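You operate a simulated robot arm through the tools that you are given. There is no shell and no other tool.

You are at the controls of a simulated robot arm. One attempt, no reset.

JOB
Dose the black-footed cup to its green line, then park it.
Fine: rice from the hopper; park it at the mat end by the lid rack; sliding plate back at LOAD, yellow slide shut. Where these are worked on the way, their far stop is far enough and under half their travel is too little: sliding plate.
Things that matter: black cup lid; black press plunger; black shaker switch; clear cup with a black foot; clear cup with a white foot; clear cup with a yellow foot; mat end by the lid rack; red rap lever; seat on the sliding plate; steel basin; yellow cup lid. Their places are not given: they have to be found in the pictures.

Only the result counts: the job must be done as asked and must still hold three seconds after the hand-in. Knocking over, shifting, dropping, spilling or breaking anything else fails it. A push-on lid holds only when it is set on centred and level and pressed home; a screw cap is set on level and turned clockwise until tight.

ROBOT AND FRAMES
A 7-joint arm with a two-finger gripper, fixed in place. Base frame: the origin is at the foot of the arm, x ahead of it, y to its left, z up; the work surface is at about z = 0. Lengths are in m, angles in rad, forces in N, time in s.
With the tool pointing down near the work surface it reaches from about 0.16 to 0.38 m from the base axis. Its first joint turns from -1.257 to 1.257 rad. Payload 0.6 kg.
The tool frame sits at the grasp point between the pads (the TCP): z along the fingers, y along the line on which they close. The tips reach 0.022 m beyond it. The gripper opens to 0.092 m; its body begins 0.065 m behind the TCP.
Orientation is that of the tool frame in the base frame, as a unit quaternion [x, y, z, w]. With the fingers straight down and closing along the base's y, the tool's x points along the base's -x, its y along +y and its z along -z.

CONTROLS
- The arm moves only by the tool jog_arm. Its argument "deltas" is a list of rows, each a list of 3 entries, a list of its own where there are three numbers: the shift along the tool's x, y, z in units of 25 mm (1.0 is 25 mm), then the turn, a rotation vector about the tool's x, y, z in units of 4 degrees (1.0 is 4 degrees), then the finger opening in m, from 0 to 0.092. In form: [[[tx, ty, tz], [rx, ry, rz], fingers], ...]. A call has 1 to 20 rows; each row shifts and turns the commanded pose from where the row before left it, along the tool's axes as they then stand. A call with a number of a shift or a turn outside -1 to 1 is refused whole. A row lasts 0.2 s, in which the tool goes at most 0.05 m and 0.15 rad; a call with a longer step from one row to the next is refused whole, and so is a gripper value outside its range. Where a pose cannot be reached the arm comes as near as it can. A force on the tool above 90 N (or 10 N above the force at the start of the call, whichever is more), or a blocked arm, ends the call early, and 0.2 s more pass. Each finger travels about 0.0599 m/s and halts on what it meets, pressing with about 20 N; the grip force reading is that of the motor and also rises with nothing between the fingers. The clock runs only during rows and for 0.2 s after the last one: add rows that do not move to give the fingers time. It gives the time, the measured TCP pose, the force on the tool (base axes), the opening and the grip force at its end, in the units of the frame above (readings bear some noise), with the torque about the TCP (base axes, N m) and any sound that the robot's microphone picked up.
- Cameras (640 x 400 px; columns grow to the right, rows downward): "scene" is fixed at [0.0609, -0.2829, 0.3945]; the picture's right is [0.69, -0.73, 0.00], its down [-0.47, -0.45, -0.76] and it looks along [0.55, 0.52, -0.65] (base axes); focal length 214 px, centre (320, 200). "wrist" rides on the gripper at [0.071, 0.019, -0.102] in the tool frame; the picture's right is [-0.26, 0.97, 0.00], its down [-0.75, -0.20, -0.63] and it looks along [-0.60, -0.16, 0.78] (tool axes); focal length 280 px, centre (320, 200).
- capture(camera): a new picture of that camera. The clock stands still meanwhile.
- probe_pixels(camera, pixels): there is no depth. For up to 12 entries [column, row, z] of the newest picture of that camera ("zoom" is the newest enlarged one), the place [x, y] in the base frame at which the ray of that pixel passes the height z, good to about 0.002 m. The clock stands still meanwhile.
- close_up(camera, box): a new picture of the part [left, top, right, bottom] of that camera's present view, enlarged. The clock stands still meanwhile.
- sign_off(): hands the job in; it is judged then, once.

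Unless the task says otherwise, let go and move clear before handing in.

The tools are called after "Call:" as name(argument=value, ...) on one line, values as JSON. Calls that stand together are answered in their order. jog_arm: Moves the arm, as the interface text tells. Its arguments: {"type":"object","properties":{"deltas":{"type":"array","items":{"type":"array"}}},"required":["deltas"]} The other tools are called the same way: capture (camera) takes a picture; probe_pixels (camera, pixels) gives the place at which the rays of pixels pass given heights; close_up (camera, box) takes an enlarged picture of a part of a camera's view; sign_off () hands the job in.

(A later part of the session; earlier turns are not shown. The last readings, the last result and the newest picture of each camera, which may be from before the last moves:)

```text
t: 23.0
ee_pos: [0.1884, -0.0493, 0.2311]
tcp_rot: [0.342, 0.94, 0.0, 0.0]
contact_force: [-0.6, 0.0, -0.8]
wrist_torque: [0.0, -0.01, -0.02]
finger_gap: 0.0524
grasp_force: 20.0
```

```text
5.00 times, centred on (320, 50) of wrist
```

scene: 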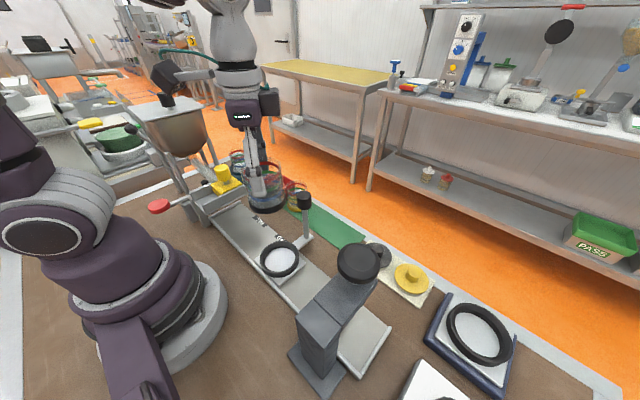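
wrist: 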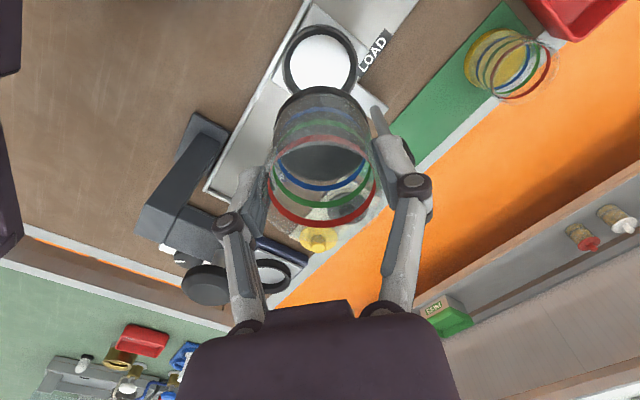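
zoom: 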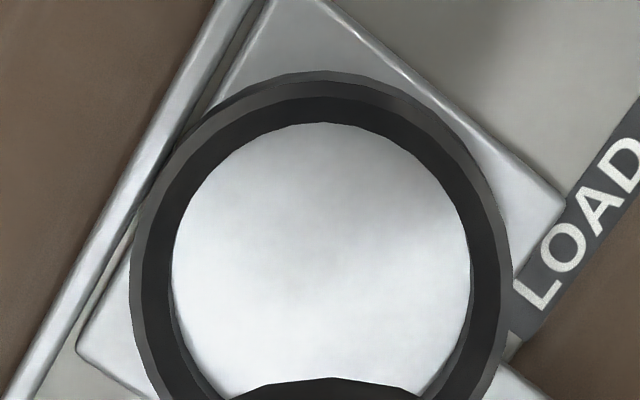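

The ring centre is at column 320.2 and the cup's forward offset matches the seat's to within a millimetre or two. I'll lower until the cup foot is just above the ring, then check again.

Call:
jog_arm(deltas=[[[0, 0, 0.3], [0, 0, 0], 0.044], [[0, 0, 0.5], [0, 0, 0], 0.044], [[0, 0, 0.5], [0, 0, 0], 0.044], [[0, 0, 0.5], [0, 0, 0], 0.044], [[0, 0, 0.5], [0, 0, 0], 0.044], [[0, 0, 0.5], [0, 0, 0], 0.044], [[0, 0, 0.5], [0, 0, 0], 0.044], [[0, 0, 0.5], [0, 0, 0], 0.044], [[0, 0, 0.5], [0, 0, 0], 0.044], [[0, 0, 0.5], [0, 0, 0], 0.044], [[0, 0, 0.3], [0, 0, 0], 0.044], [[0, 0, 0.2], [0, 0, 0], 0.044], [[0, 0, 0], [0, 0, 0], 0.044], [[0, 0, 0], [0, 0, 0], 0.044]])

Call:
close_up(camera="scene", box=[220, 190, 340, 280])

Call:
capture(camera="wrist")

```text
t: 26.0
ee_pos: [0.1886, -0.0474, 0.1008]
tcp_rot: [0.342, 0.94, -0.001, 0.001]
contact_force: [0.7, -0.3, -1.1]
wrist_torque: [-0.03, 0.03, 0.0]
finger_gap: 0.0522
grasp_force: 20.7
```

```text
4.44 times, centred on (280, 235) of scene
```

zoom: 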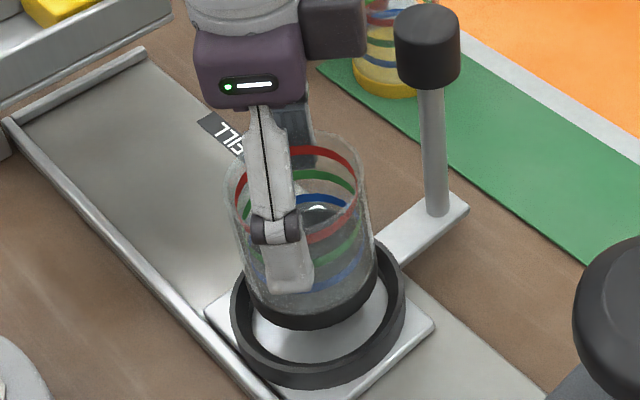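

```text
taken
```

wrist: 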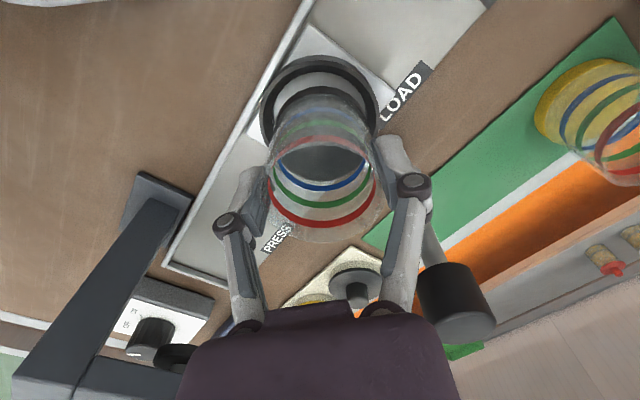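

Both views show the cup centred over the ring (column 319.5 in the wrist view, within about 1 px in the scene). I'll lower it most of the way into the ring.

Call:
jog_arm(deltas=[[[0, 0, 0.2], [0, 0, 0], 0.044], [[0, 0, 0.2], [0, 0, 0], 0.044], [[0, 0, 0.2], [0, 0, 0], 0.044], [[0, 0, 0.2], [0, 0, 0], 0.044], [[0, 0, 0.2], [0, 0, 0], 0.044], [[0, 0, 0], [0, 0, 0], 0.044], [[0, 0, 0], [0, 0, 0], 0.044]])

Call:
close_up(camera="scene", box=[220, 190, 340, 280])

```text
t: 27.6
ee_pos: [0.1879, -0.0471, 0.0746]
tcp_rot: [0.341, 0.94, 0.0, 0.0]
contact_force: [0.2, 0.5, -0.5]
wrist_torque: [0.03, -0.03, -0.02]
finger_gap: 0.052
grasp_force: 20.3
```

```text
4.44 times, centred on (280, 235) of scene
```

zoom: 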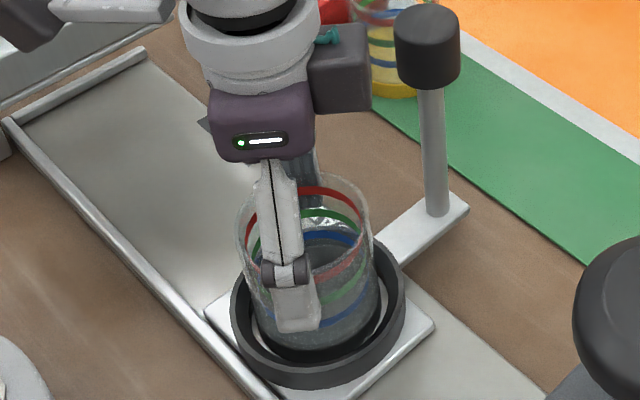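

The foot is inside the ring now and still unloaded. I'll creep down in small steps until it touches the seat.

Call:
jog_arm(deltas=[[[0, 0, 0.08], [0, 0, 0], 0.044], [[0, 0, 0.06], [0, 0, 0], 0.044], [[0, 0, 0], [0, 0, 0], 0.044]])

```text
t: 28.4
ee_pos: [0.1876, -0.0478, 0.0706]
tcp_rot: [0.343, 0.939, 0.0, 0.0]
contact_force: [0.9, 0.7, 11.4]
wrist_torque: [-0.03, -0.03, 0.05]
finger_gap: 0.0516
grasp_force: 20.0
```

The force rose to 11.4 N, so the cup is on the seat. I'll ease up a hair and open the fingers.

Call:
jog_arm(deltas=[[[0, 0, -0.04], [0, 0, 0], 0.046], [[0, 0, 0], [0, 0, 0], 0.052], [[0, 0, 0], [0, 0, 0], 0.058], [[0, 0, 0], [0, 0, 0], 0.064], [[0, 0, 0], [0, 0, 0], 0.066], [[0, 0, 0], [0, 0, 0], 0.066]])

Call:
capture(camera="wrist")

Call:
close_up(camera="scene", box=[220, 190, 340, 280])

```text
t: 29.8
ee_pos: [0.1884, -0.0473, 0.073]
tcp_rot: [0.341, 0.94, 0.0, 0.0]
contact_force: [-0.2, 0.7, 0.0]
wrist_torque: [0.02, 0.03, -0.02]
finger_gap: 0.0659
grasp_force: 0.1
```

```text
taken
```

wrist: 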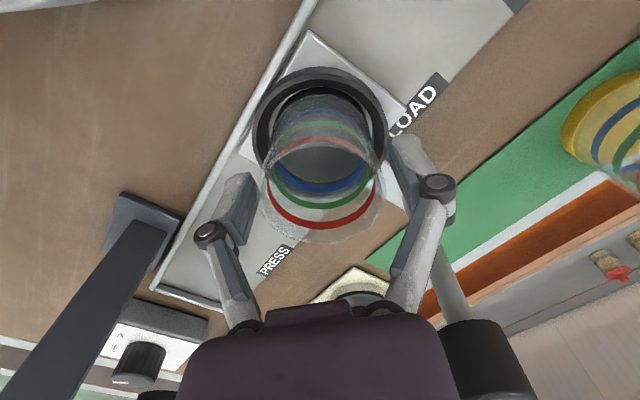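

```text
4.44 times, centred on (280, 235) of scene
```

zoom: 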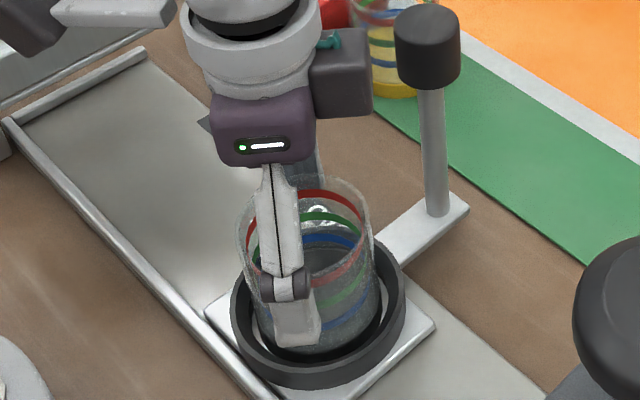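

The cup is standing in the ring, released. I'll lift straight up clear of it and of the handle.

Call:
jog_arm(deltas=[[[0, 0, -0.2], [0, 0, 0], 0.066], [[0, 0, -0.4], [0, 0, 0], 0.066], [[0, 0, -0.6], [0, 0, 0], 0.066], [[0, 0, -0.6], [0, 0, 0], 0.066], [[0, 0, -0.6], [0, 0, 0], 0.066], [[0, 0, -0.6], [0, 0, 0], 0.066], [[0, 0, -0.6], [0, 0, 0], 0.066], [[0, 0, -0.6], [0, 0, 0], 0.066], [[0, 0, -0.6], [0, 0, 0], 0.066], [[0, 0, -0.6], [0, 0, 0], 0.066], [[0, 0, -0.6], [0, 0, 0], 0.066], [[0, 0, -0.6], [0, 0, 0], 0.066], [[0, 0, -0.4], [0, 0, -1], 0.066], [[0, 0, 0], [0, 0, -1], 0.066], [[0, 0, 0], [0, 0, -1], 0.066], [[0, 0, 0], [0, 0, -1], 0.066], [[0, 0, 0], [0, 0, -1], 0.066], [[0, 0, 0], [0, 0, -1], 0.066], [[0, 0, 0], [0, 0, -1], 0.066], [[0, 0, 0], [0, 0, -1], 0.066]])

Call:
jog_arm(deltas=[[[0, 0, 0], [0, 0, -1], 0.066], [[0, 0, 0], [0, 0, -1], 0.066], [[0, 0, 0], [0, 0, 0], 0.066]])

Call:
capture(camera="wrist")

Call:
capture(camera="scene")

```text
t: 34.0
ee_pos: [0.1885, -0.047, 0.2467]
tcp_rot: [0.07, 0.998, 0.0, 0.001]
contact_force: [-0.5, -0.3, 0.5]
wrist_torque: [0.02, -0.01, 0.01]
finger_gap: 0.066
grasp_force: 0.1
```

```text
t: 34.8
ee_pos: [0.1883, -0.0462, 0.2469]
tcp_rot: [0.0, 1.0, 0.0, 0.0]
contact_force: [0.1, 0.9, 0.1]
wrist_torque: [0.02, 0.02, -0.03]
finger_gap: 0.0662
grasp_force: 0.0
```

```text
taken
```

wrist: 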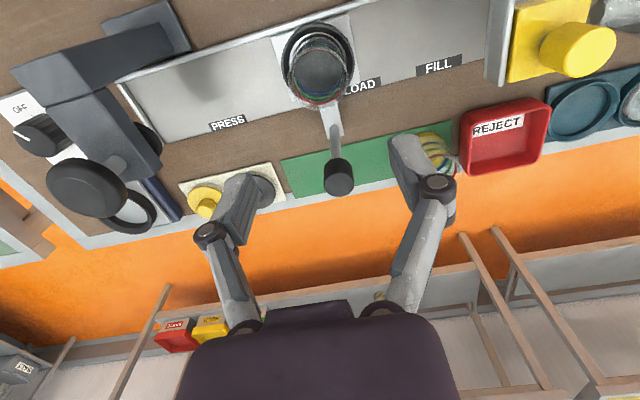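

```text
taken
```

scene: 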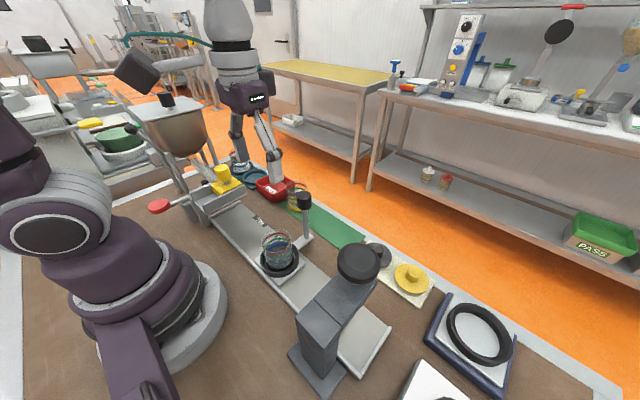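

The cup is seated and the hand is at yaw 0. Now I'll measure the handle knob, at about (339,178) in the wrist view, before gripping it.

Call:
close_up(camera="wrist", box=[272, 110, 400, 210])

Call:
probe_pixels(camera="wrist", pixels=[[339.5, 183, 0.14], [339.5, 183, 0.147], [339.5, 183, 0.155], [323, 181, 0.147], [355, 181, 0.147]])

```text
4.00 times, centred on (336, 160) of wrist
```

zoom: 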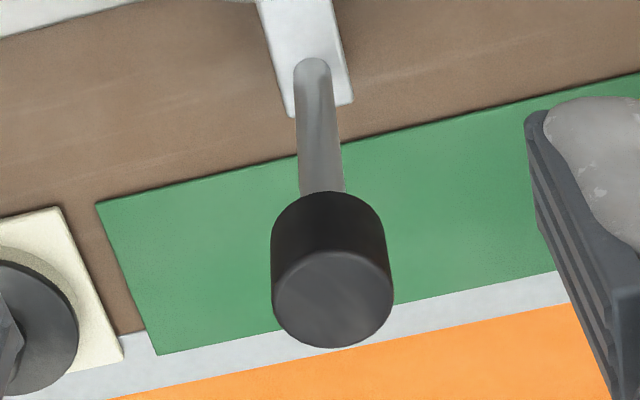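

```text
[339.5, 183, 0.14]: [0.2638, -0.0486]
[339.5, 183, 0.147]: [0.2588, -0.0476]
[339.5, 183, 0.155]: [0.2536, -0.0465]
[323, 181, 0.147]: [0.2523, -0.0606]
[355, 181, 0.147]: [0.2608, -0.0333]
```

Call:
probe_pixels(camera="wrist", pixels=[[334, 128.75, 0.013], [339.25, 184.5, 0.13], [339.25, 184.5, 0.135], [339.25, 184.5, 0.14], [317.5, 75, 0.022], [317.5, 70, 0.013]])

Call:
probe_pixels(camera="scene", pixels=[[304, 195, 0.13], [304, 195, 0.135], [304, 195, 0.14], [306.3, 238, 0.013]])

```text
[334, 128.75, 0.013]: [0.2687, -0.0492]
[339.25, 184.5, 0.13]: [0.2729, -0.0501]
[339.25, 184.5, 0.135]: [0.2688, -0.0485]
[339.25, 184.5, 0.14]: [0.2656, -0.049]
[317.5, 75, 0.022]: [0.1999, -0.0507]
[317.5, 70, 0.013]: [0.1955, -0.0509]
```

```text
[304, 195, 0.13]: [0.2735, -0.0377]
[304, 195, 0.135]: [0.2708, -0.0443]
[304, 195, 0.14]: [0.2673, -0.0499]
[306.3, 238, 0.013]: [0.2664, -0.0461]
```

The handle knob is centred at about (0.268, -0.048) with its top near z≈0.137 and diameter about 0.029. I'll move over it and lower to z≈0.125 with the fingers closing along y.

Call:
jog_arm(deltas=[[[-0.53, -0.01, 0], [0, 0, 0], 0.066], [[-0.53, -0.01, 0], [0, 0, 0], 0.066], [[-0.53, -0.01, 0], [0, 0, 0], 0.066], [[-0.53, -0.01, 0], [0, 0, 0], 0.066], [[-0.53, -0.01, 0], [0, 0, 0], 0.066], [[-0.53, -0.02, 0], [0, 0, 0], 0.066], [[0, 0, 0.5], [0, 0, 0], 0.066], [[0, 0, 0.5], [0, 0, 0], 0.066], [[0, 0, 0.5], [0, 0, 0], 0.066], [[0, 0, 0.5], [0, 0, 0], 0.066], [[0, 0, 0.5], [0, 0, 0], 0.066], [[0, 0, 0.5], [0, 0, 0], 0.066], [[0, 0, 0], [0, 0, 0], 0.066]])

Call:
capture(camera="wrist")

Call:
close_up(camera="scene", box=[220, 140, 380, 280])

```text
t: 37.6
ee_pos: [0.2668, -0.0495, 0.171]
tcp_rot: [0.0, 1.0, 0.0, -0.001]
contact_force: [-0.6, -0.2, -0.8]
wrist_torque: [0.0, -0.02, -0.01]
finger_gap: 0.066
grasp_force: 0.1
```

```text
taken
```

wrist: 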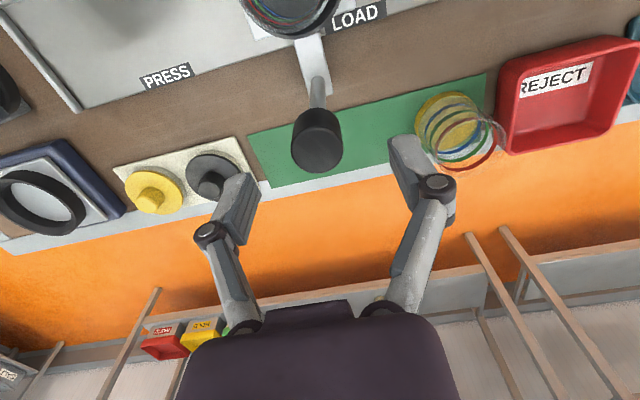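

```text
2.86 times, centred on (300, 210) of scene
```

zoom: 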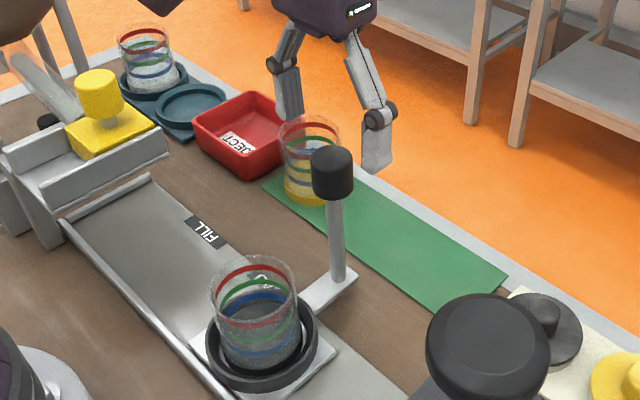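

The knob lies at column 316, row 148, right where the tool axis projects. I'll descend the rest of the way and close on it.

Call:
jog_arm(deltas=[[[0, -0.03, 0.4], [0, 0, 0], 0.066], [[0, 0, 0.4], [0, 0, 0], 0.066], [[0, 0, 0.4], [0, 0, 0], 0.066], [[0, 0, 0.4], [0, 0, 0], 0.066], [[0, 0, 0.2], [0, 0, 0], 0.066], [[0, 0, 0], [0, 0, 0], 0.056], [[0, 0, 0], [0, 0, 0], 0.046], [[0, 0, 0], [0, 0, 0], 0.036], [[0, 0, 0], [0, 0, 0], 0.028], [[0, 0, 0], [0, 0, 0], 0.022], [[0, 0, 0], [0, 0, 0], 0.022], [[0, 0, 0], [0, 0, 0], 0.022]])

Call:
close_up(camera="scene", box=[220, 140, 380, 280])

```text
t: 40.2
ee_pos: [0.2684, -0.0494, 0.1275]
tcp_rot: [0.0, 1.0, 0.0, 0.001]
contact_force: [-0.9, -0.3, 2.1]
wrist_torque: [0.02, 0.02, 0.0]
finger_gap: 0.0272
grasp_force: 27.9
```

```text
2.86 times, centred on (300, 210) of scene
```

zoom: 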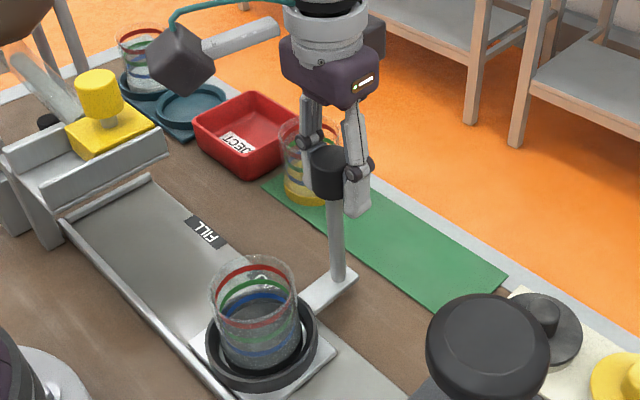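

The knob is gripped (gap 0.0272) with the plate at LOAD, tool y≈-0.049. I'll slide the plate gently towards FILL and watch the forces.

Call:
jog_arm(deltas=[[[0, 0.1, 0], [0, 0, 0], 0.022], [[0, 0.2, 0], [0, 0, 0], 0.022], [[0, 0.3, 0], [0, 0, 0], 0.022], [[0, 0.3, 0], [0, 0, 0], 0.022], [[0, 0.3, 0], [0, 0, 0], 0.022], [[0, 0.3, 0], [0, 0, 0], 0.022], [[0, 0.3, 0], [0, 0, 0], 0.022], [[0, 0.3, 0], [0, 0, 0], 0.022], [[0, 0.2, 0], [0, 0, 0], 0.022], [[0, 0.1, 0], [0, 0, 0], 0.022]])

Call:
capture(camera="scene")

```text
t: 42.4
ee_pos: [0.2671, 0.009, 0.1271]
tcp_rot: [-0.001, 1.0, 0.0, 0.0]
contact_force: [-6.5, -0.4, 16.6]
wrist_torque: [-0.01, 0.17, -0.02]
finger_gap: 0.0269
grasp_force: 28.0
```

```text
taken
```

scene: 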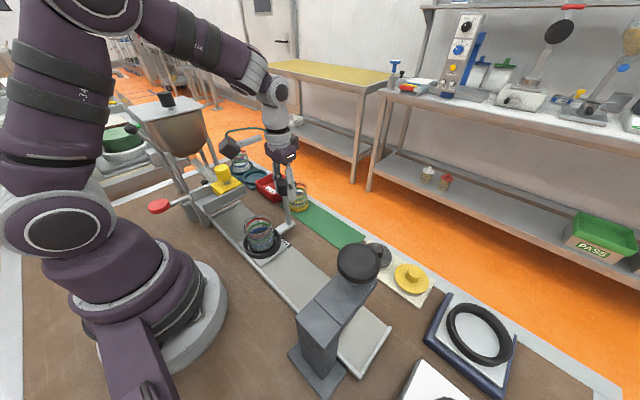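

The plate moved about 58 mm with the cup riding in its ring. A side load of 16.6 N in z and -6.5 N in x has built up, so I'll ease up slightly and keep sliding.

Call:
jog_arm(deltas=[[[0.02, 0.1, -0.04], [0, 0, 0], 0.022], [[0, 0.2, 0], [0, 0, 0], 0.022], [[0, 0.3, 0], [0, 0, 0], 0.022], [[0, 0.3, 0], [0, 0, 0], 0.022], [[0, 0.3, 0], [0, 0, 0], 0.022], [[0, 0.3, 0], [0, 0, 0], 0.022], [[0, 0.2, 0], [0, 0, 0], 0.022], [[0, 0.1, 0], [0, 0, 0], 0.022]])

Call:
close_up(camera="scene", box=[160, 130, 320, 270])

```text
t: 44.2
ee_pos: [0.2677, 0.055, 0.1292]
tcp_rot: [0.0, 1.0, 0.0, 0.0]
contact_force: [2.6, -1.0, -15.6]
wrist_torque: [0.0, -0.43, -0.07]
finger_gap: 0.027
grasp_force: 28.1
```

```text
2.86 times, centred on (240, 200) of scene
```

zoom: 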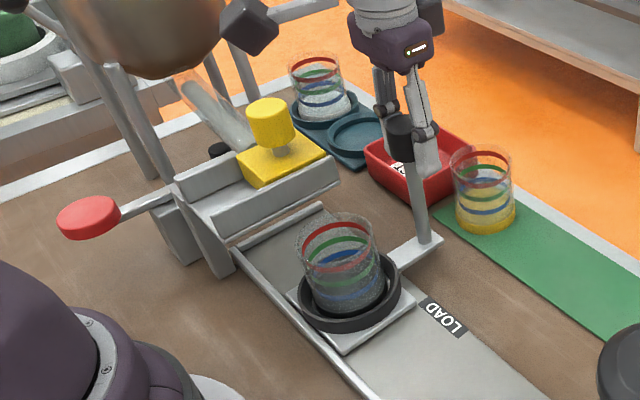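

The cup is approaching the trough, and the force now pulls the other way (-15.6 N in z), so I'll ease down a touch. I'll continue towards the stop in smaller steps.

Call:
jog_arm(deltas=[[[0, 0.1, 0.02], [0, 0, 0], 0.022], [[0, 0.2, 0], [0, 0, 0], 0.022], [[0, 0.2, 0], [0, 0, 0], 0.022], [[0, 0.2, 0], [0, 0, 0], 0.022], [[0, 0.2, 0], [0, 0, 0], 0.022], [[0, 0.2, 0], [0, 0, 0], 0.022]])

Call:
close_up(camera="scene", box=[160, 130, 320, 270])

```text
t: 45.6
ee_pos: [0.2663, 0.0837, 0.1283]
tcp_rot: [-0.001, 1.0, 0.0, 0.001]
contact_force: [7.1, -0.6, -10.9]
wrist_torque: [0.09, -0.11, 0.12]
finger_gap: 0.0268
grasp_force: 27.5
```

```text
2.86 times, centred on (240, 200) of scene
```

zoom: 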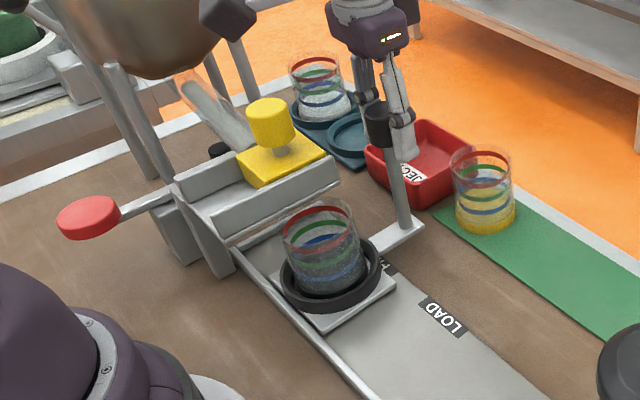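

The cup is now entering under the trough with nothing touching. I'll continue in small steps.

Call:
jog_arm(deltas=[[[-0.02, 0.1, 0.02], [0, 0, 0], 0.022], [[0, 0.2, 0], [0, 0, 0], 0.022], [[0, 0.2, 0], [0, 0, 0], 0.022], [[0, 0.2, 0], [0, 0, 0], 0.022], [[0, 0.2, 0], [0, 0, 0], 0.022]])

Call:
close_up(camera="scene", box=[160, 130, 320, 270])

```text
t: 46.8
ee_pos: [0.2669, 0.1051, 0.1281]
tcp_rot: [0.0, 1.0, 0.0, -0.001]
contact_force: [2.9, -1.2, -14.0]
wrist_torque: [0.06, -0.01, 0.09]
finger_gap: 0.0269
grasp_force: 28.1
```

```text
2.86 times, centred on (240, 200) of scene
```

zoom: 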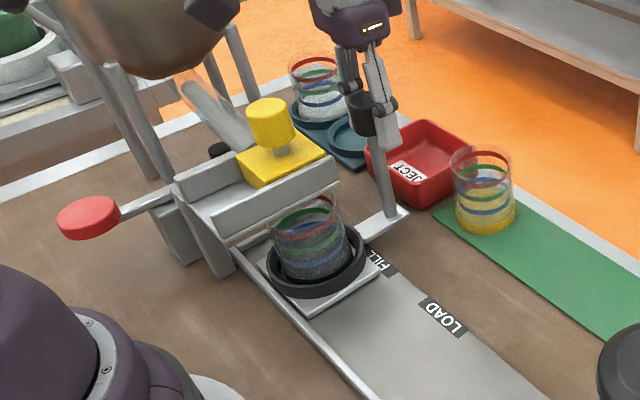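

Call:
jog_arm(deltas=[[[0, 0.1, 0.02], [0, 0, 0], 0.022], [[0, 0.2, 0], [0, 0, 0], 0.022], [[0, 0.2, 0], [0, 0, 0], 0.022], [[0, 0.1, 0], [0, 0, 0], 0.022]])

Call:
close_up(camera="scene", box=[160, 130, 320, 270])

```text
t: 47.8
ee_pos: [0.2675, 0.1196, 0.1266]
tcp_rot: [0.001, 1.0, 0.0, 0.0]
contact_force: [-4.6, -8.2, 18.6]
wrist_torque: [-0.09, 0.04, -0.01]
finger_gap: 0.0267
grasp_force: 28.4
```

```text
2.86 times, centred on (240, 200) of scene
```

zoom: 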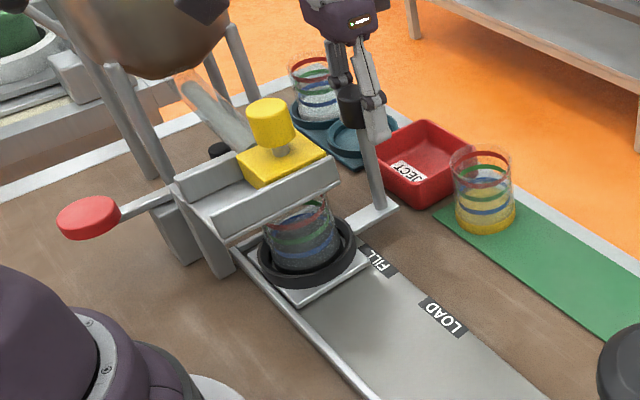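

The y force went to -8.2 N at y≈0.12, possibly the stop. I'll push a little more to confirm.

Call:
jog_arm(deltas=[[[0, 0.1, -0.02], [0, 0, 0], 0.022], [[0, 0.1, 0], [0, 0, 0], 0.022], [[0, 0.1, 0], [0, 0, 0], 0.022], [[0, 0, 0], [0, 0, 0], 0.022]])

Call:
close_up(camera="scene", box=[160, 130, 320, 270])

```text
t: 48.8
ee_pos: [0.2673, 0.1269, 0.1273]
tcp_rot: [-0.001, 1.0, -0.001, -0.001]
contact_force: [-1.6, -32.3, -12.7]
wrist_torque: [-0.04, 0.01, 0.05]
finger_gap: 0.0406
grasp_force: 14.1
```

```text
2.86 times, centred on (240, 200) of scene
```

zoom: 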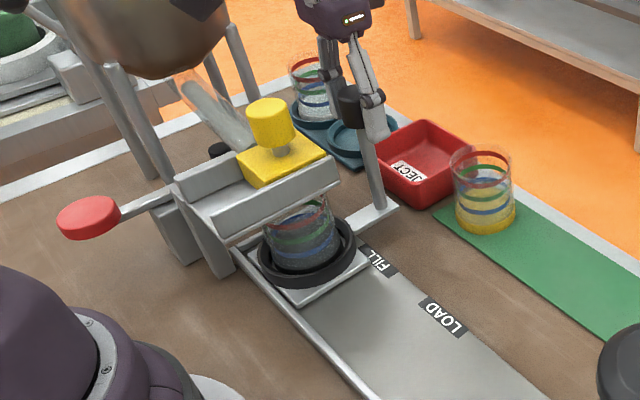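

The plate did not move further and the y force reached -32 N, so the FILL stop is reached (y≈0.12). I'll back off the push, let go of the knob and rise.

Call:
jog_arm(deltas=[[[0, -0.15, 0], [0, 0, 0], 0.03], [[0, -0.13, 0], [0, 0, 0], 0.036], [[0, 0, 0], [0, 0, 0], 0.046], [[0, 0, 0], [0, 0, 0], 0.056], [[0, 0, 0], [0, 0, 0], 0.06], [[0, 0, -0.4], [0, 0, 0], 0.06], [[0, 0, -0.6], [0, 0, 0], 0.06], [[0, 0, -0.6], [0, 0, 0], 0.06], [[0, 0, -0.6], [0, 0, 0], 0.06], [[0, 0, -0.6], [0, 0, 0], 0.06], [[0, 0, -0.4], [0, 0, 0], 0.06], [[0, 0, 0], [0, 0, 0], 0.06]])

Call:
capture(camera="wrist")

Call:
capture(camera="scene")

```text
t: 51.4
ee_pos: [0.2682, 0.1202, 0.2086]
tcp_rot: [0.0, 1.0, 0.0, 0.001]
contact_force: [0.3, 0.8, -0.9]
wrist_torque: [-0.03, -0.01, 0.0]
finger_gap: 0.0599
grasp_force: 0.0
```

```text
taken
```

wrist: 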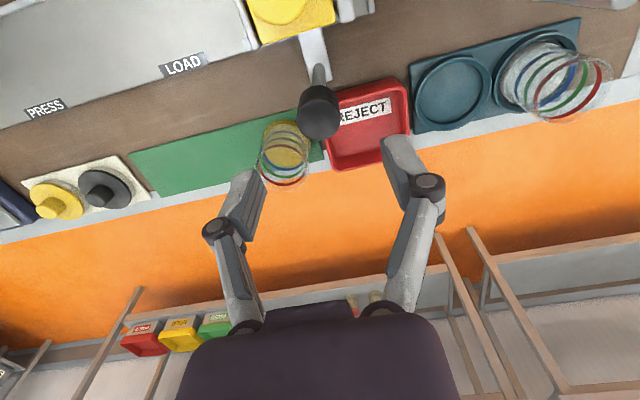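

```text
taken
```

scene: 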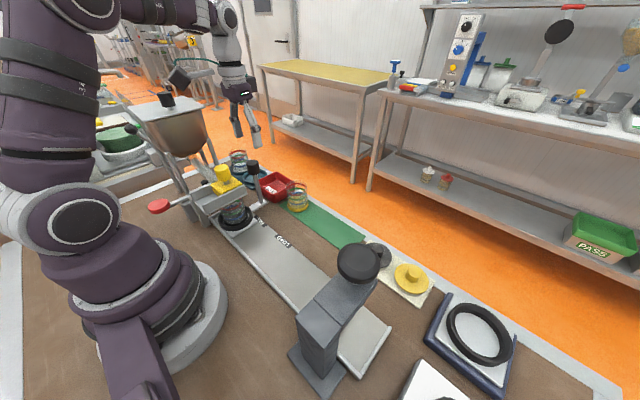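

The plate is at FILL and the handle released. I'll check what is visible of the cup and the slide from the scene camera.

Call:
close_up(camera="scene", box=[180, 155, 276, 245])

Call:
close_up(camera="scene", box=[210, 180, 274, 240])

```text
4.44 times, centred on (228, 200) of scene
```

zoom: 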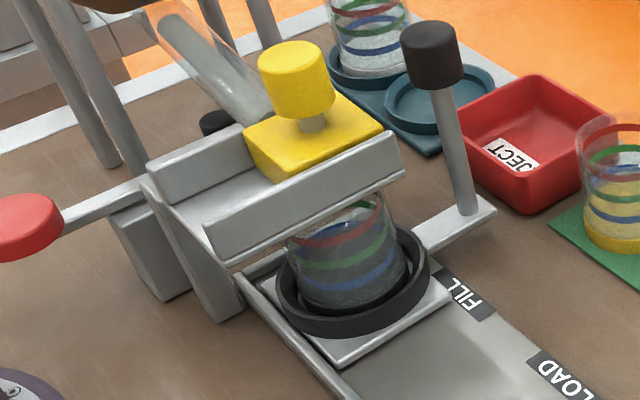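

```text
6.67 times, centred on (242, 210) of scene
```

zoom: 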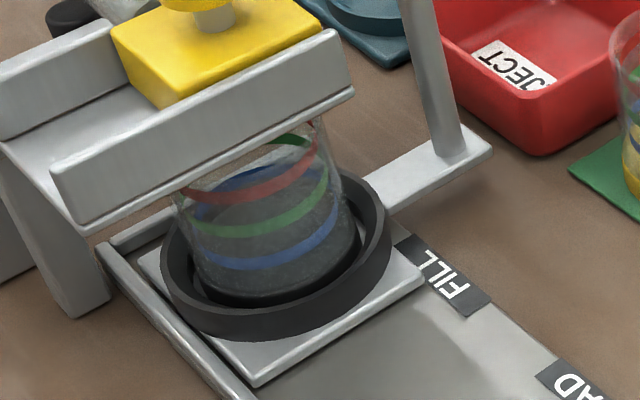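

From this view the blue, green and red lines on the cup's near side are readable. The chute comes down just behind the yellow knob, so a finger on the +y side could touch it. I'll rise and turn to yaw 90° so the fingers close along x instead.

Call:
jog_arm(deltas=[[[0, 0, -0.7], [0, 0, 0], 0.06], [[0, 0, -0.7], [0, 0, 0], 0.06], [[0, 0, -0.7], [0, 0, 0], 0.056], [[0, 0, -0.5], [0, 0, -1], 0.054], [[0, 0, 0], [0, 0, -1], 0.054], [[0, 0, 0], [0, 0, -1], 0.054], [[0, 0, 0], [0, 0, -1], 0.054], [[0, 0, 0], [0, 0, -1], 0.054], [[0, 0, 0], [0, 0, -1], 0.054], [[0, 0, 0], [0, 0, -1], 0.054], [[0, 0, 0], [0, 0, -1], 0.054], [[0, 0, 0], [0, 0, -1], 0.054], [[0, 0, 0], [0, 0, -1], 0.054], [[0, 0, 0], [0, 0, -1], 0.054], [[0, 0, 0], [0, 0, -1], 0.054], [[0, 0, 0], [0, 0, -1], 0.054], [[0, 0, 0], [0, 0, -1], 0.054], [[0, 0, 0], [0, 0, -1], 0.054], [[0, 0, 0], [0, 0, -1], 0.054]])

Call:
jog_arm(deltas=[[[0, 0, 0], [0, 0, -1], 0.054], [[0, 0, 0], [0, 0, -1], 0.054], [[0, 0, 0], [0, 0, -1], 0.054], [[0, 0, 0], [0, 0, -1], 0.054], [[0, 0, 0], [0, 0, -1], 0.054], [[0, 0, 0], [0, 0, -1], 0.054], [[0, 0, 0], [0, 0, -0.5], 0.054], [[0, 0, 0], [0, 0, 0], 0.054]])

Call:
capture(camera="wrist")

Call:
capture(camera="scene")

```text
t: 55.4
ee_pos: [0.2682, 0.1193, 0.2716]
tcp_rot: [-0.531, 0.847, 0.0, 0.0]
contact_force: [-0.5, -0.2, 0.4]
wrist_torque: [0.01, -0.03, -0.04]
finger_gap: 0.0541
grasp_force: 0.0
```

```text
t: 57.2
ee_pos: [0.2679, 0.119, 0.273]
tcp_rot: [0.707, -0.707, 0.0, 0.0]
contact_force: [-0.5, -0.8, 0.2]
wrist_torque: [-0.03, 0.03, 0.01]
finger_gap: 0.0542
grasp_force: 0.1
```

```text
taken
```

wrist: 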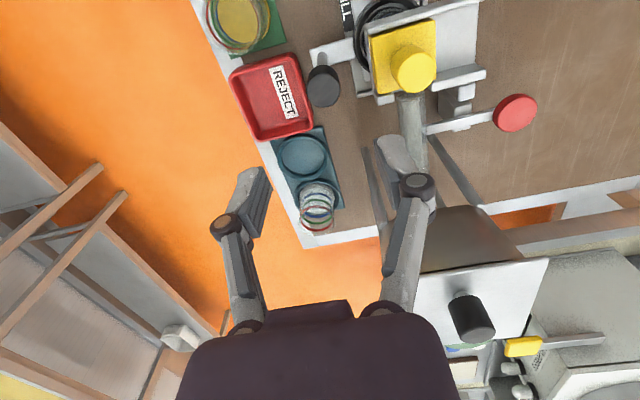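

```text
taken
```

scene: 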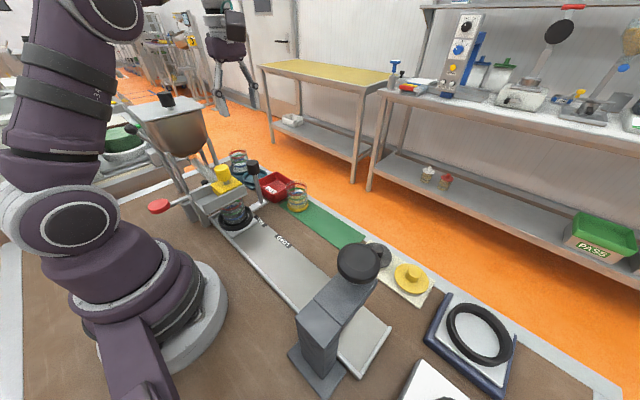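

At yaw 90° the wrist view shows the chute at (412,120) running straight back from the block, with the hopper lid's front edge at about rows 260–270. I'll probe knob and lid positions and enlarge the gate.

Call:
probe_pixels(camera="wrist", pixels=[[412, 70, 0.15], [412, 70, 0.16], [412, 70, 0.165], [421, 272, 0.24], [550, 259, 0.24], [421, 272, 0.25], [550, 259, 0.25], [412, 97, 0.12], [412, 97, 0.13], [321, 83, 0.137], [516, 111, 0.08], [475, 316, 0.28]])

Call:
close_up(camera="wrist", box=[300, 0, 556, 160])

```text
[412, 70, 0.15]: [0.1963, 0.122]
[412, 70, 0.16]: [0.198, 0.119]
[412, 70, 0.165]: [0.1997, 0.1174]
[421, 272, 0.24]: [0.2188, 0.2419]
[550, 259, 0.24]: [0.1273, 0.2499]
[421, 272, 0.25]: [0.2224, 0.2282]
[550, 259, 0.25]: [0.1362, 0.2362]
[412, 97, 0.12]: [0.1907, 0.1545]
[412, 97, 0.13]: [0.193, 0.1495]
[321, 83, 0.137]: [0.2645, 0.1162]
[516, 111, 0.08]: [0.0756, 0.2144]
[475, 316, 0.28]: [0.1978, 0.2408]
```

```text
2.50 times, centred on (428, 80) of wrist
```

zoom: 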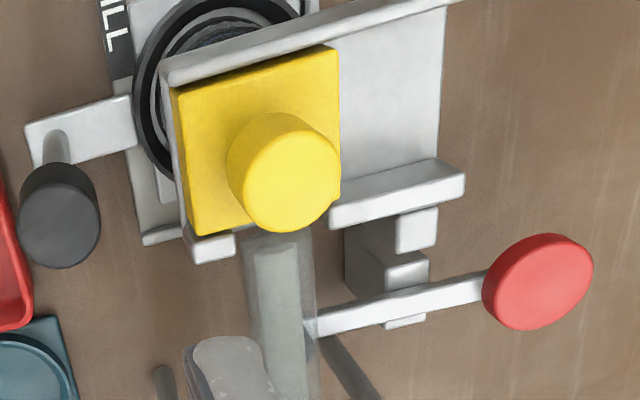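

The yellow knob top is at about (0.198, 0.120), z≈0.16, and the hopper lid's front edge is at y≈0.24, well behind the hand. I'll move over the knob and lower part-way.

Call:
jog_arm(deltas=[[[0, 0.56, 0], [0, 0, 0], 0.054], [[0, 0.56, 0], [0, 0, 0], 0.054], [[0, 0.56, 0], [0, 0, 0], 0.054], [[0, 0.56, 0], [0, 0, 0], 0.054], [[-0.04, 0.56, 0], [0, 0, 0], 0.054], [[0, 0, 0.5], [0, 0, 0], 0.054], [[0, 0, 0.5], [0, 0, 0], 0.054], [[0, 0, 0.5], [0, 0, 0], 0.054], [[0, 0, 0.5], [0, 0, 0], 0.054], [[0, 0, 0.5], [0, 0, 0], 0.054], [[0, 0, 0.4], [0, 0, 0], 0.054], [[0, 0, 0], [0, 0, 0], 0.054]])

Call:
capture(camera="wrist")

Call:
close_up(camera="scene", box=[140, 90, 300, 230])

```text
t: 59.8
ee_pos: [0.1983, 0.1198, 0.1981]
tcp_rot: [-0.707, 0.708, -0.001, 0.0]
contact_force: [-0.2, 0.2, 0.0]
wrist_torque: [-0.01, 0.02, 0.02]
finger_gap: 0.054
grasp_force: 0.1
```

```text
taken
```

wrist: 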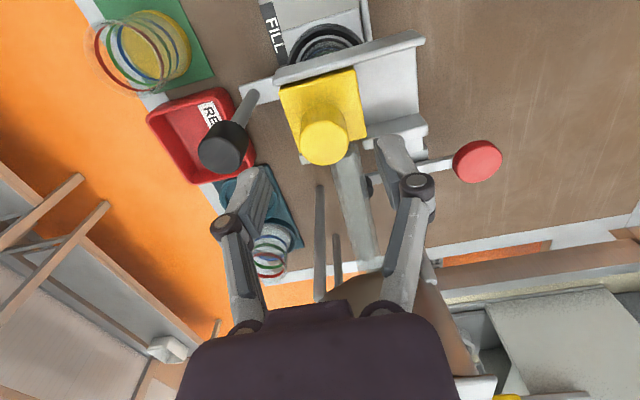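

```text
2.86 times, centred on (220, 160) of scene
```

zoom: 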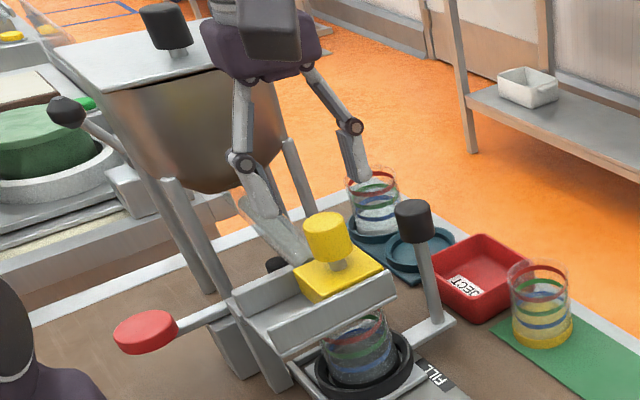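

The knob top projects at (324,143), within 2 mm of the tool axis, and the fingers clear the handle and chute. I'll lower to z≈0.151.

Call:
jog_arm(deltas=[[[0, 0.06, 0.3], [0, 0, 0], 0.054], [[0, 0, 0.4], [0, 0, 0], 0.054], [[0, 0, 0.4], [0, 0, 0], 0.054], [[0, 0, 0.4], [0, 0, 0], 0.054], [[0, 0, 0.3], [0, 0, 0], 0.054], [[0, 0, 0], [0, 0, 0], 0.054]])

Call:
capture(camera="wrist")

Call:
close_up(camera="scene", box=[160, 120, 288, 230])

```text
t: 61.2
ee_pos: [0.1956, 0.1199, 0.1554]
tcp_rot: [0.707, -0.707, 0.0, 0.001]
contact_force: [0.9, 0.3, 0.4]
wrist_torque: [0.0, 0.0, -0.01]
finger_gap: 0.0537
grasp_force: 0.0
```

```text
taken
```

wrist: 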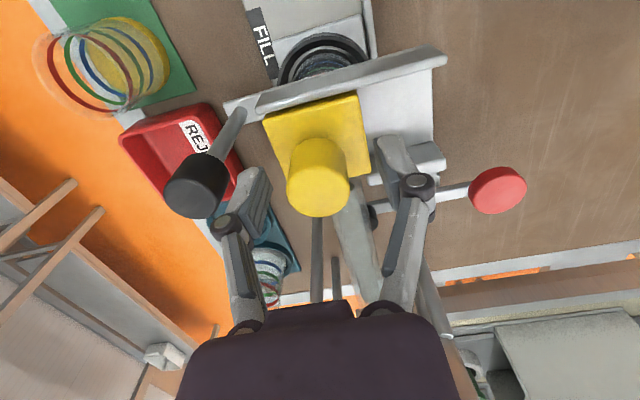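

```text
3.64 times, centred on (224, 175) of scene
```

zoom: 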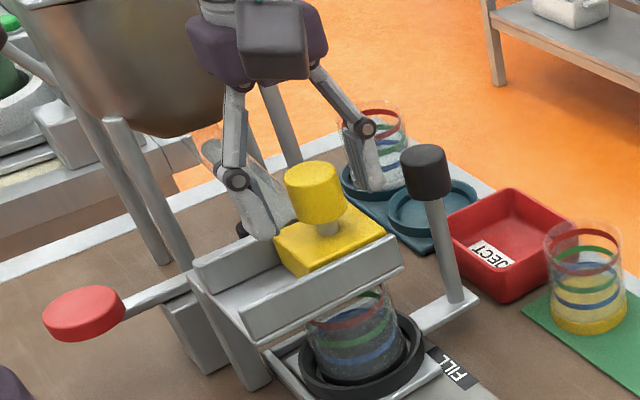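

The fingers straddle the yellow knob evenly, its top projecting at (318,186). I'll close on it.

Call:
jog_arm(deltas=[[[0, 0, 0.05], [0, 0, 0], 0.046], [[0, 0, 0], [0, 0, 0], 0.038], [[0, 0, 0], [0, 0, 0], 0.032], [[0, 0, 0], [0, 0, 0], 0.028], [[0, 0, 0], [0, 0, 0], 0.028], [[0, 0, 0], [0, 0, 0], 0.028]])

Call:
capture(camera="wrist")

Call:
close_up(camera="scene", box=[190, 160, 286, 240])

```text
t: 62.6
ee_pos: [0.1954, 0.1206, 0.154]
tcp_rot: [0.707, -0.707, 0.0, 0.001]
contact_force: [1.5, -0.1, -0.9]
wrist_torque: [-0.02, 0.02, -0.02]
finger_gap: 0.0278
grasp_force: 0.1
```

```text
taken
```

wrist: 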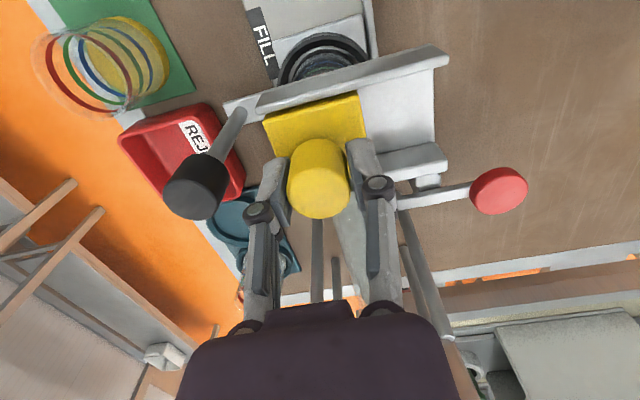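

```text
5.00 times, centred on (238, 200) of scene
```

zoom: 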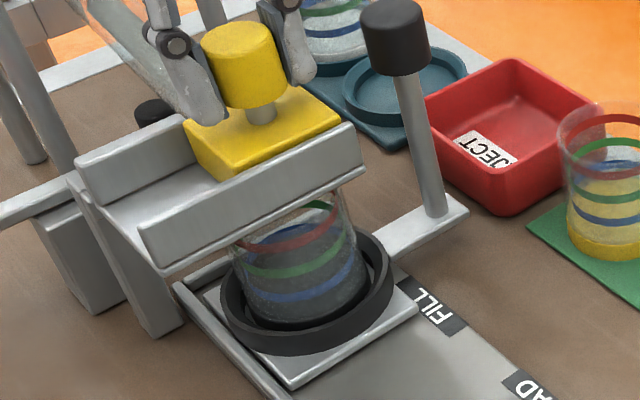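

The gap reached the commanded 0.028 with almost no grip force, so the knob is a bit slimmer than I thought. I'll close further.

Call:
jog_arm(deltas=[[[0, 0, 0], [0, 0, 0], 0.024], [[0, 0, 0], [0, 0, 0], 0.02], [[0, 0, 0], [0, 0, 0], 0.02], [[0, 0, 0], [0, 0, 0], 0.02]])

Call:
close_up(camera="scene", box=[190, 160, 286, 240])

```text
t: 63.6
ee_pos: [0.1969, 0.1205, 0.1547]
tcp_rot: [-0.707, 0.707, -0.001, 0.0]
contact_force: [0.4, -0.8, 4.0]
wrist_torque: [0.0, 0.02, -0.01]
finger_gap: 0.0261
grasp_force: 27.8
```

```text
5.00 times, centred on (238, 200) of scene
```

zoom: 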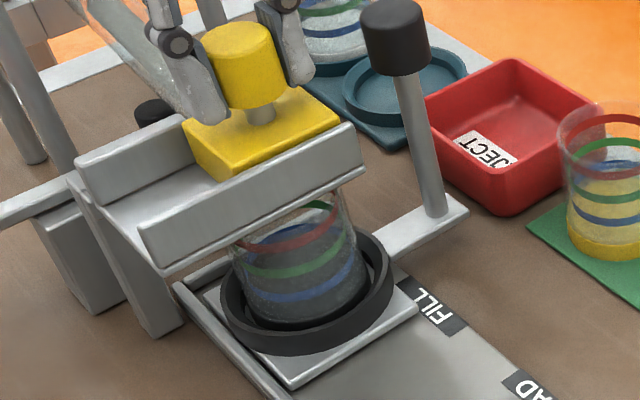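

The knob is held at gap 0.0261, with the shut position at x≈0.197. I'll pull the slide open a little towards -x and watch for flow.

Call:
jog_arm(deltas=[[[0, 0.2, 0], [0, 0, 0], 0.02], [[0, 0.2, 0], [0, 0, 0], 0.02]])

Call:
close_up(camera="scene", box=[190, 160, 286, 240])

```text
t: 64.2
ee_pos: [0.1867, 0.121, 0.154]
tcp_rot: [-0.707, 0.707, -0.001, 0.001]
contact_force: [-0.6, -13.2, 18.2]
wrist_torque: [-0.27, -0.01, 0.0]
finger_gap: 0.0261
grasp_force: 28.3
```

```text
5.00 times, centred on (238, 200) of scene
```

zoom: 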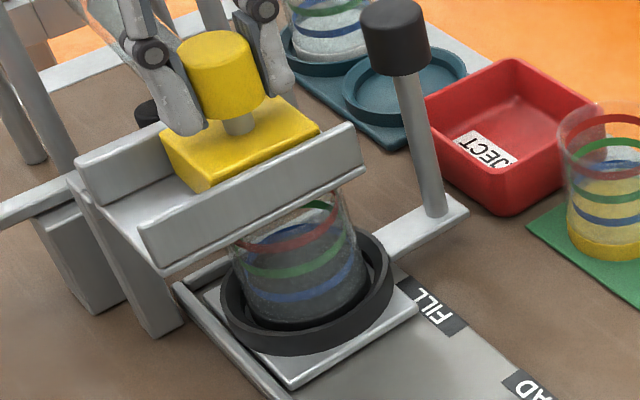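

The slide moved about 10 mm and no rice is visible yet. I'll open another few millimetres.

Call:
jog_arm(deltas=[[[0, 0.2, -0.02], [0, 0, 0], 0.02]])

Call:
close_up(camera="scene", box=[190, 160, 286, 240])

```text
t: 64.6
ee_pos: [0.18, 0.1196, 0.1541]
tcp_rot: [0.708, -0.706, -0.001, 0.001]
contact_force: [0.1, -4.4, -20.9]
wrist_torque: [0.21, -0.03, -0.12]
finger_gap: 0.0263
grasp_force: 28.3
```

```text
5.00 times, centred on (238, 200) of scene
```

zoom: 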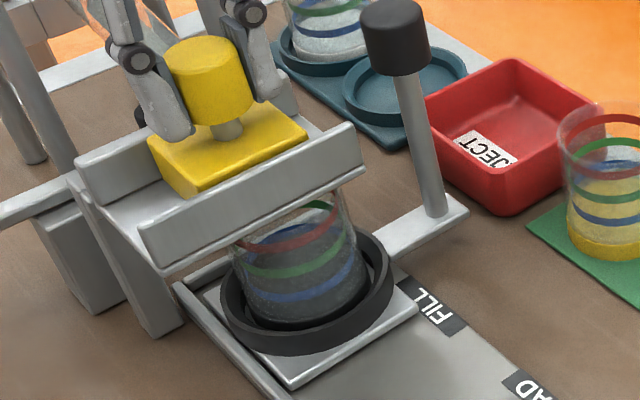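

Call:
jog_arm(deltas=[[[0, 0.2, 0.01], [0, 0, 0], 0.02]])

Call:
close_up(camera="scene", box=[190, 160, 286, 240])

```text
t: 65.0
ee_pos: [0.1757, 0.1203, 0.1546]
tcp_rot: [0.708, -0.707, -0.001, 0.0]
contact_force: [-0.9, -2.9, -17.7]
wrist_torque: [-0.35, 0.12, 0.05]
finger_gap: 0.0262
grasp_force: 28.6
```

```text
5.00 times, centred on (238, 200) of scene
```

zoom: 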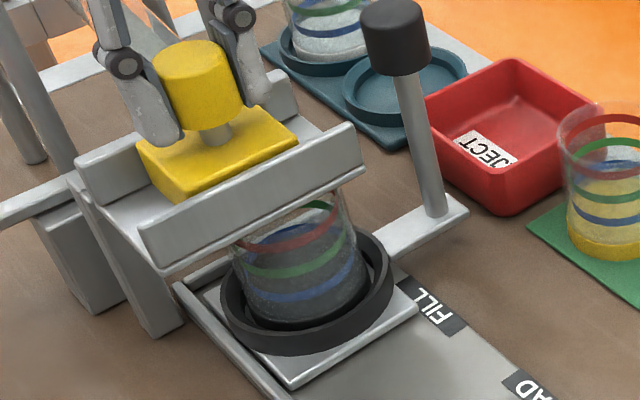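

About 21 mm open and still nothing in the cup. I'll open further in one step and check again, including the chute.

Call:
jog_arm(deltas=[[[0, 0.2, 0.02], [0, 0, 0], 0.02]])

Call:
close_up(camera="scene", box=[190, 160, 286, 240])

Call:
capture(camera="wrist")

```text
t: 65.4
ee_pos: [0.1718, 0.1212, 0.1544]
tcp_rot: [0.707, -0.707, 0.0, -0.001]
contact_force: [0.7, -4.2, -7.5]
wrist_torque: [-0.41, 0.12, 0.06]
finger_gap: 0.0261
grasp_force: 27.9
```

```text
5.00 times, centred on (238, 200) of scene
```

zoom: 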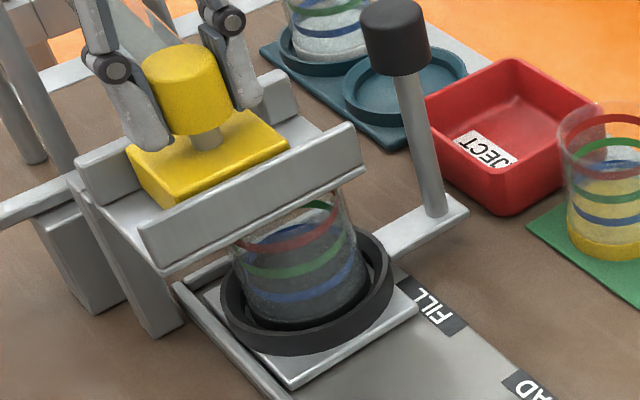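

```text
taken
```

wrist: 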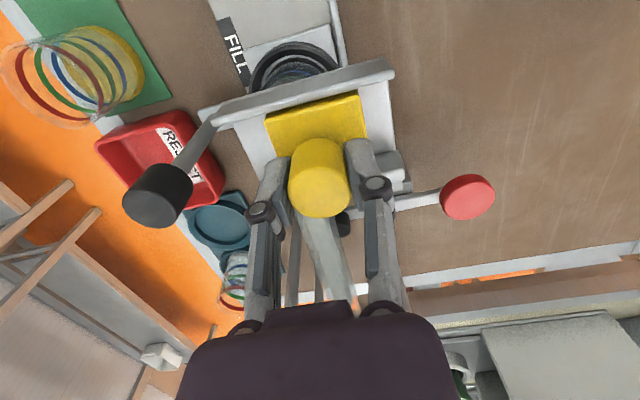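

Call:
close_up(camera="wrist", box=[200, 40, 424, 220])

Call:
close_up(camera="scene", box=[170, 140, 266, 200])

```text
2.22 times, centred on (312, 130) of wrist
```

zoom: 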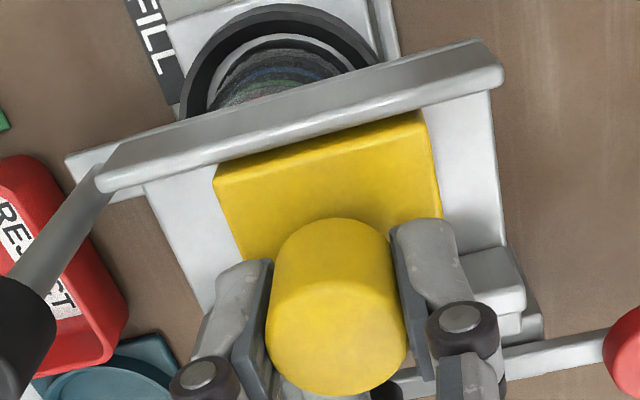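

```text
6.67 times, centred on (218, 170) of scene
```

zoom: 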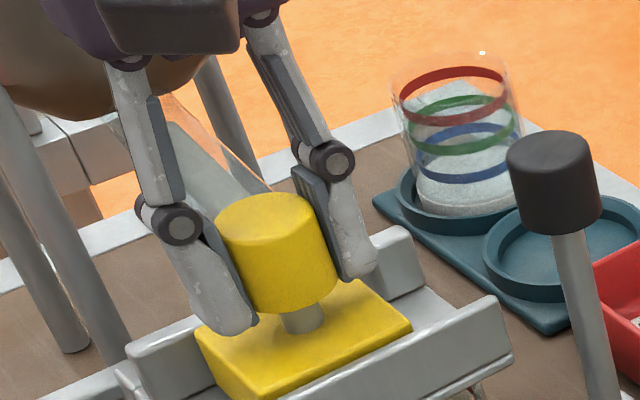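

No hole is exposed and no rice has arrived at 25 mm open. I'll open a little further and look again.

Call:
jog_arm(deltas=[[[0, 0.2, 0.01], [0, 0, 0], 0.02]])

Call:
close_up(camera="scene", box=[190, 160, 286, 240])

```text
t: 65.8
ee_pos: [0.1661, 0.1212, 0.1541]
tcp_rot: [0.707, -0.707, 0.001, 0.0]
contact_force: [0.1, -15.6, 16.7]
wrist_torque: [-0.3, 0.0, -0.03]
finger_gap: 0.0265
grasp_force: 28.3
```

```text
5.00 times, centred on (238, 200) of scene
```

zoom: 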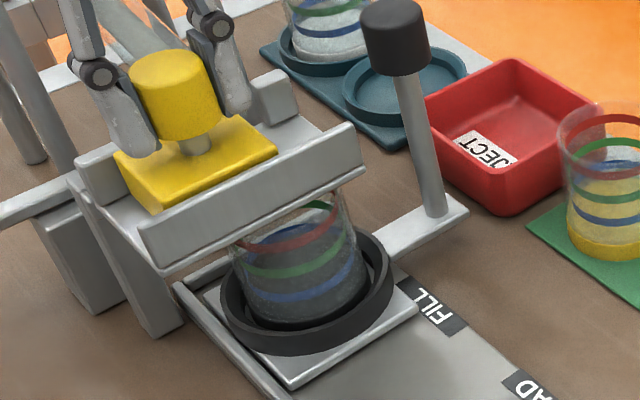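

Call:
jog_arm(deltas=[[[0.02, 0.2, -0.01], [0, 0, 0], 0.02]])

Call:
close_up(camera="scene", box=[190, 160, 286, 240])

```text
t: 66.2
ee_pos: [0.1605, 0.1211, 0.1542]
tcp_rot: [0.707, -0.707, 0.0, -0.001]
contact_force: [-0.3, -6.1, 8.4]
wrist_torque: [-0.07, 0.07, -0.05]
finger_gap: 0.0263
grasp_force: 27.5
```

```text
5.00 times, centred on (238, 200) of scene
```

zoom: 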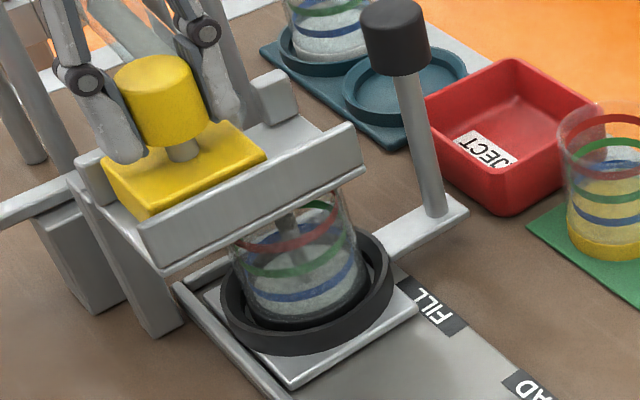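

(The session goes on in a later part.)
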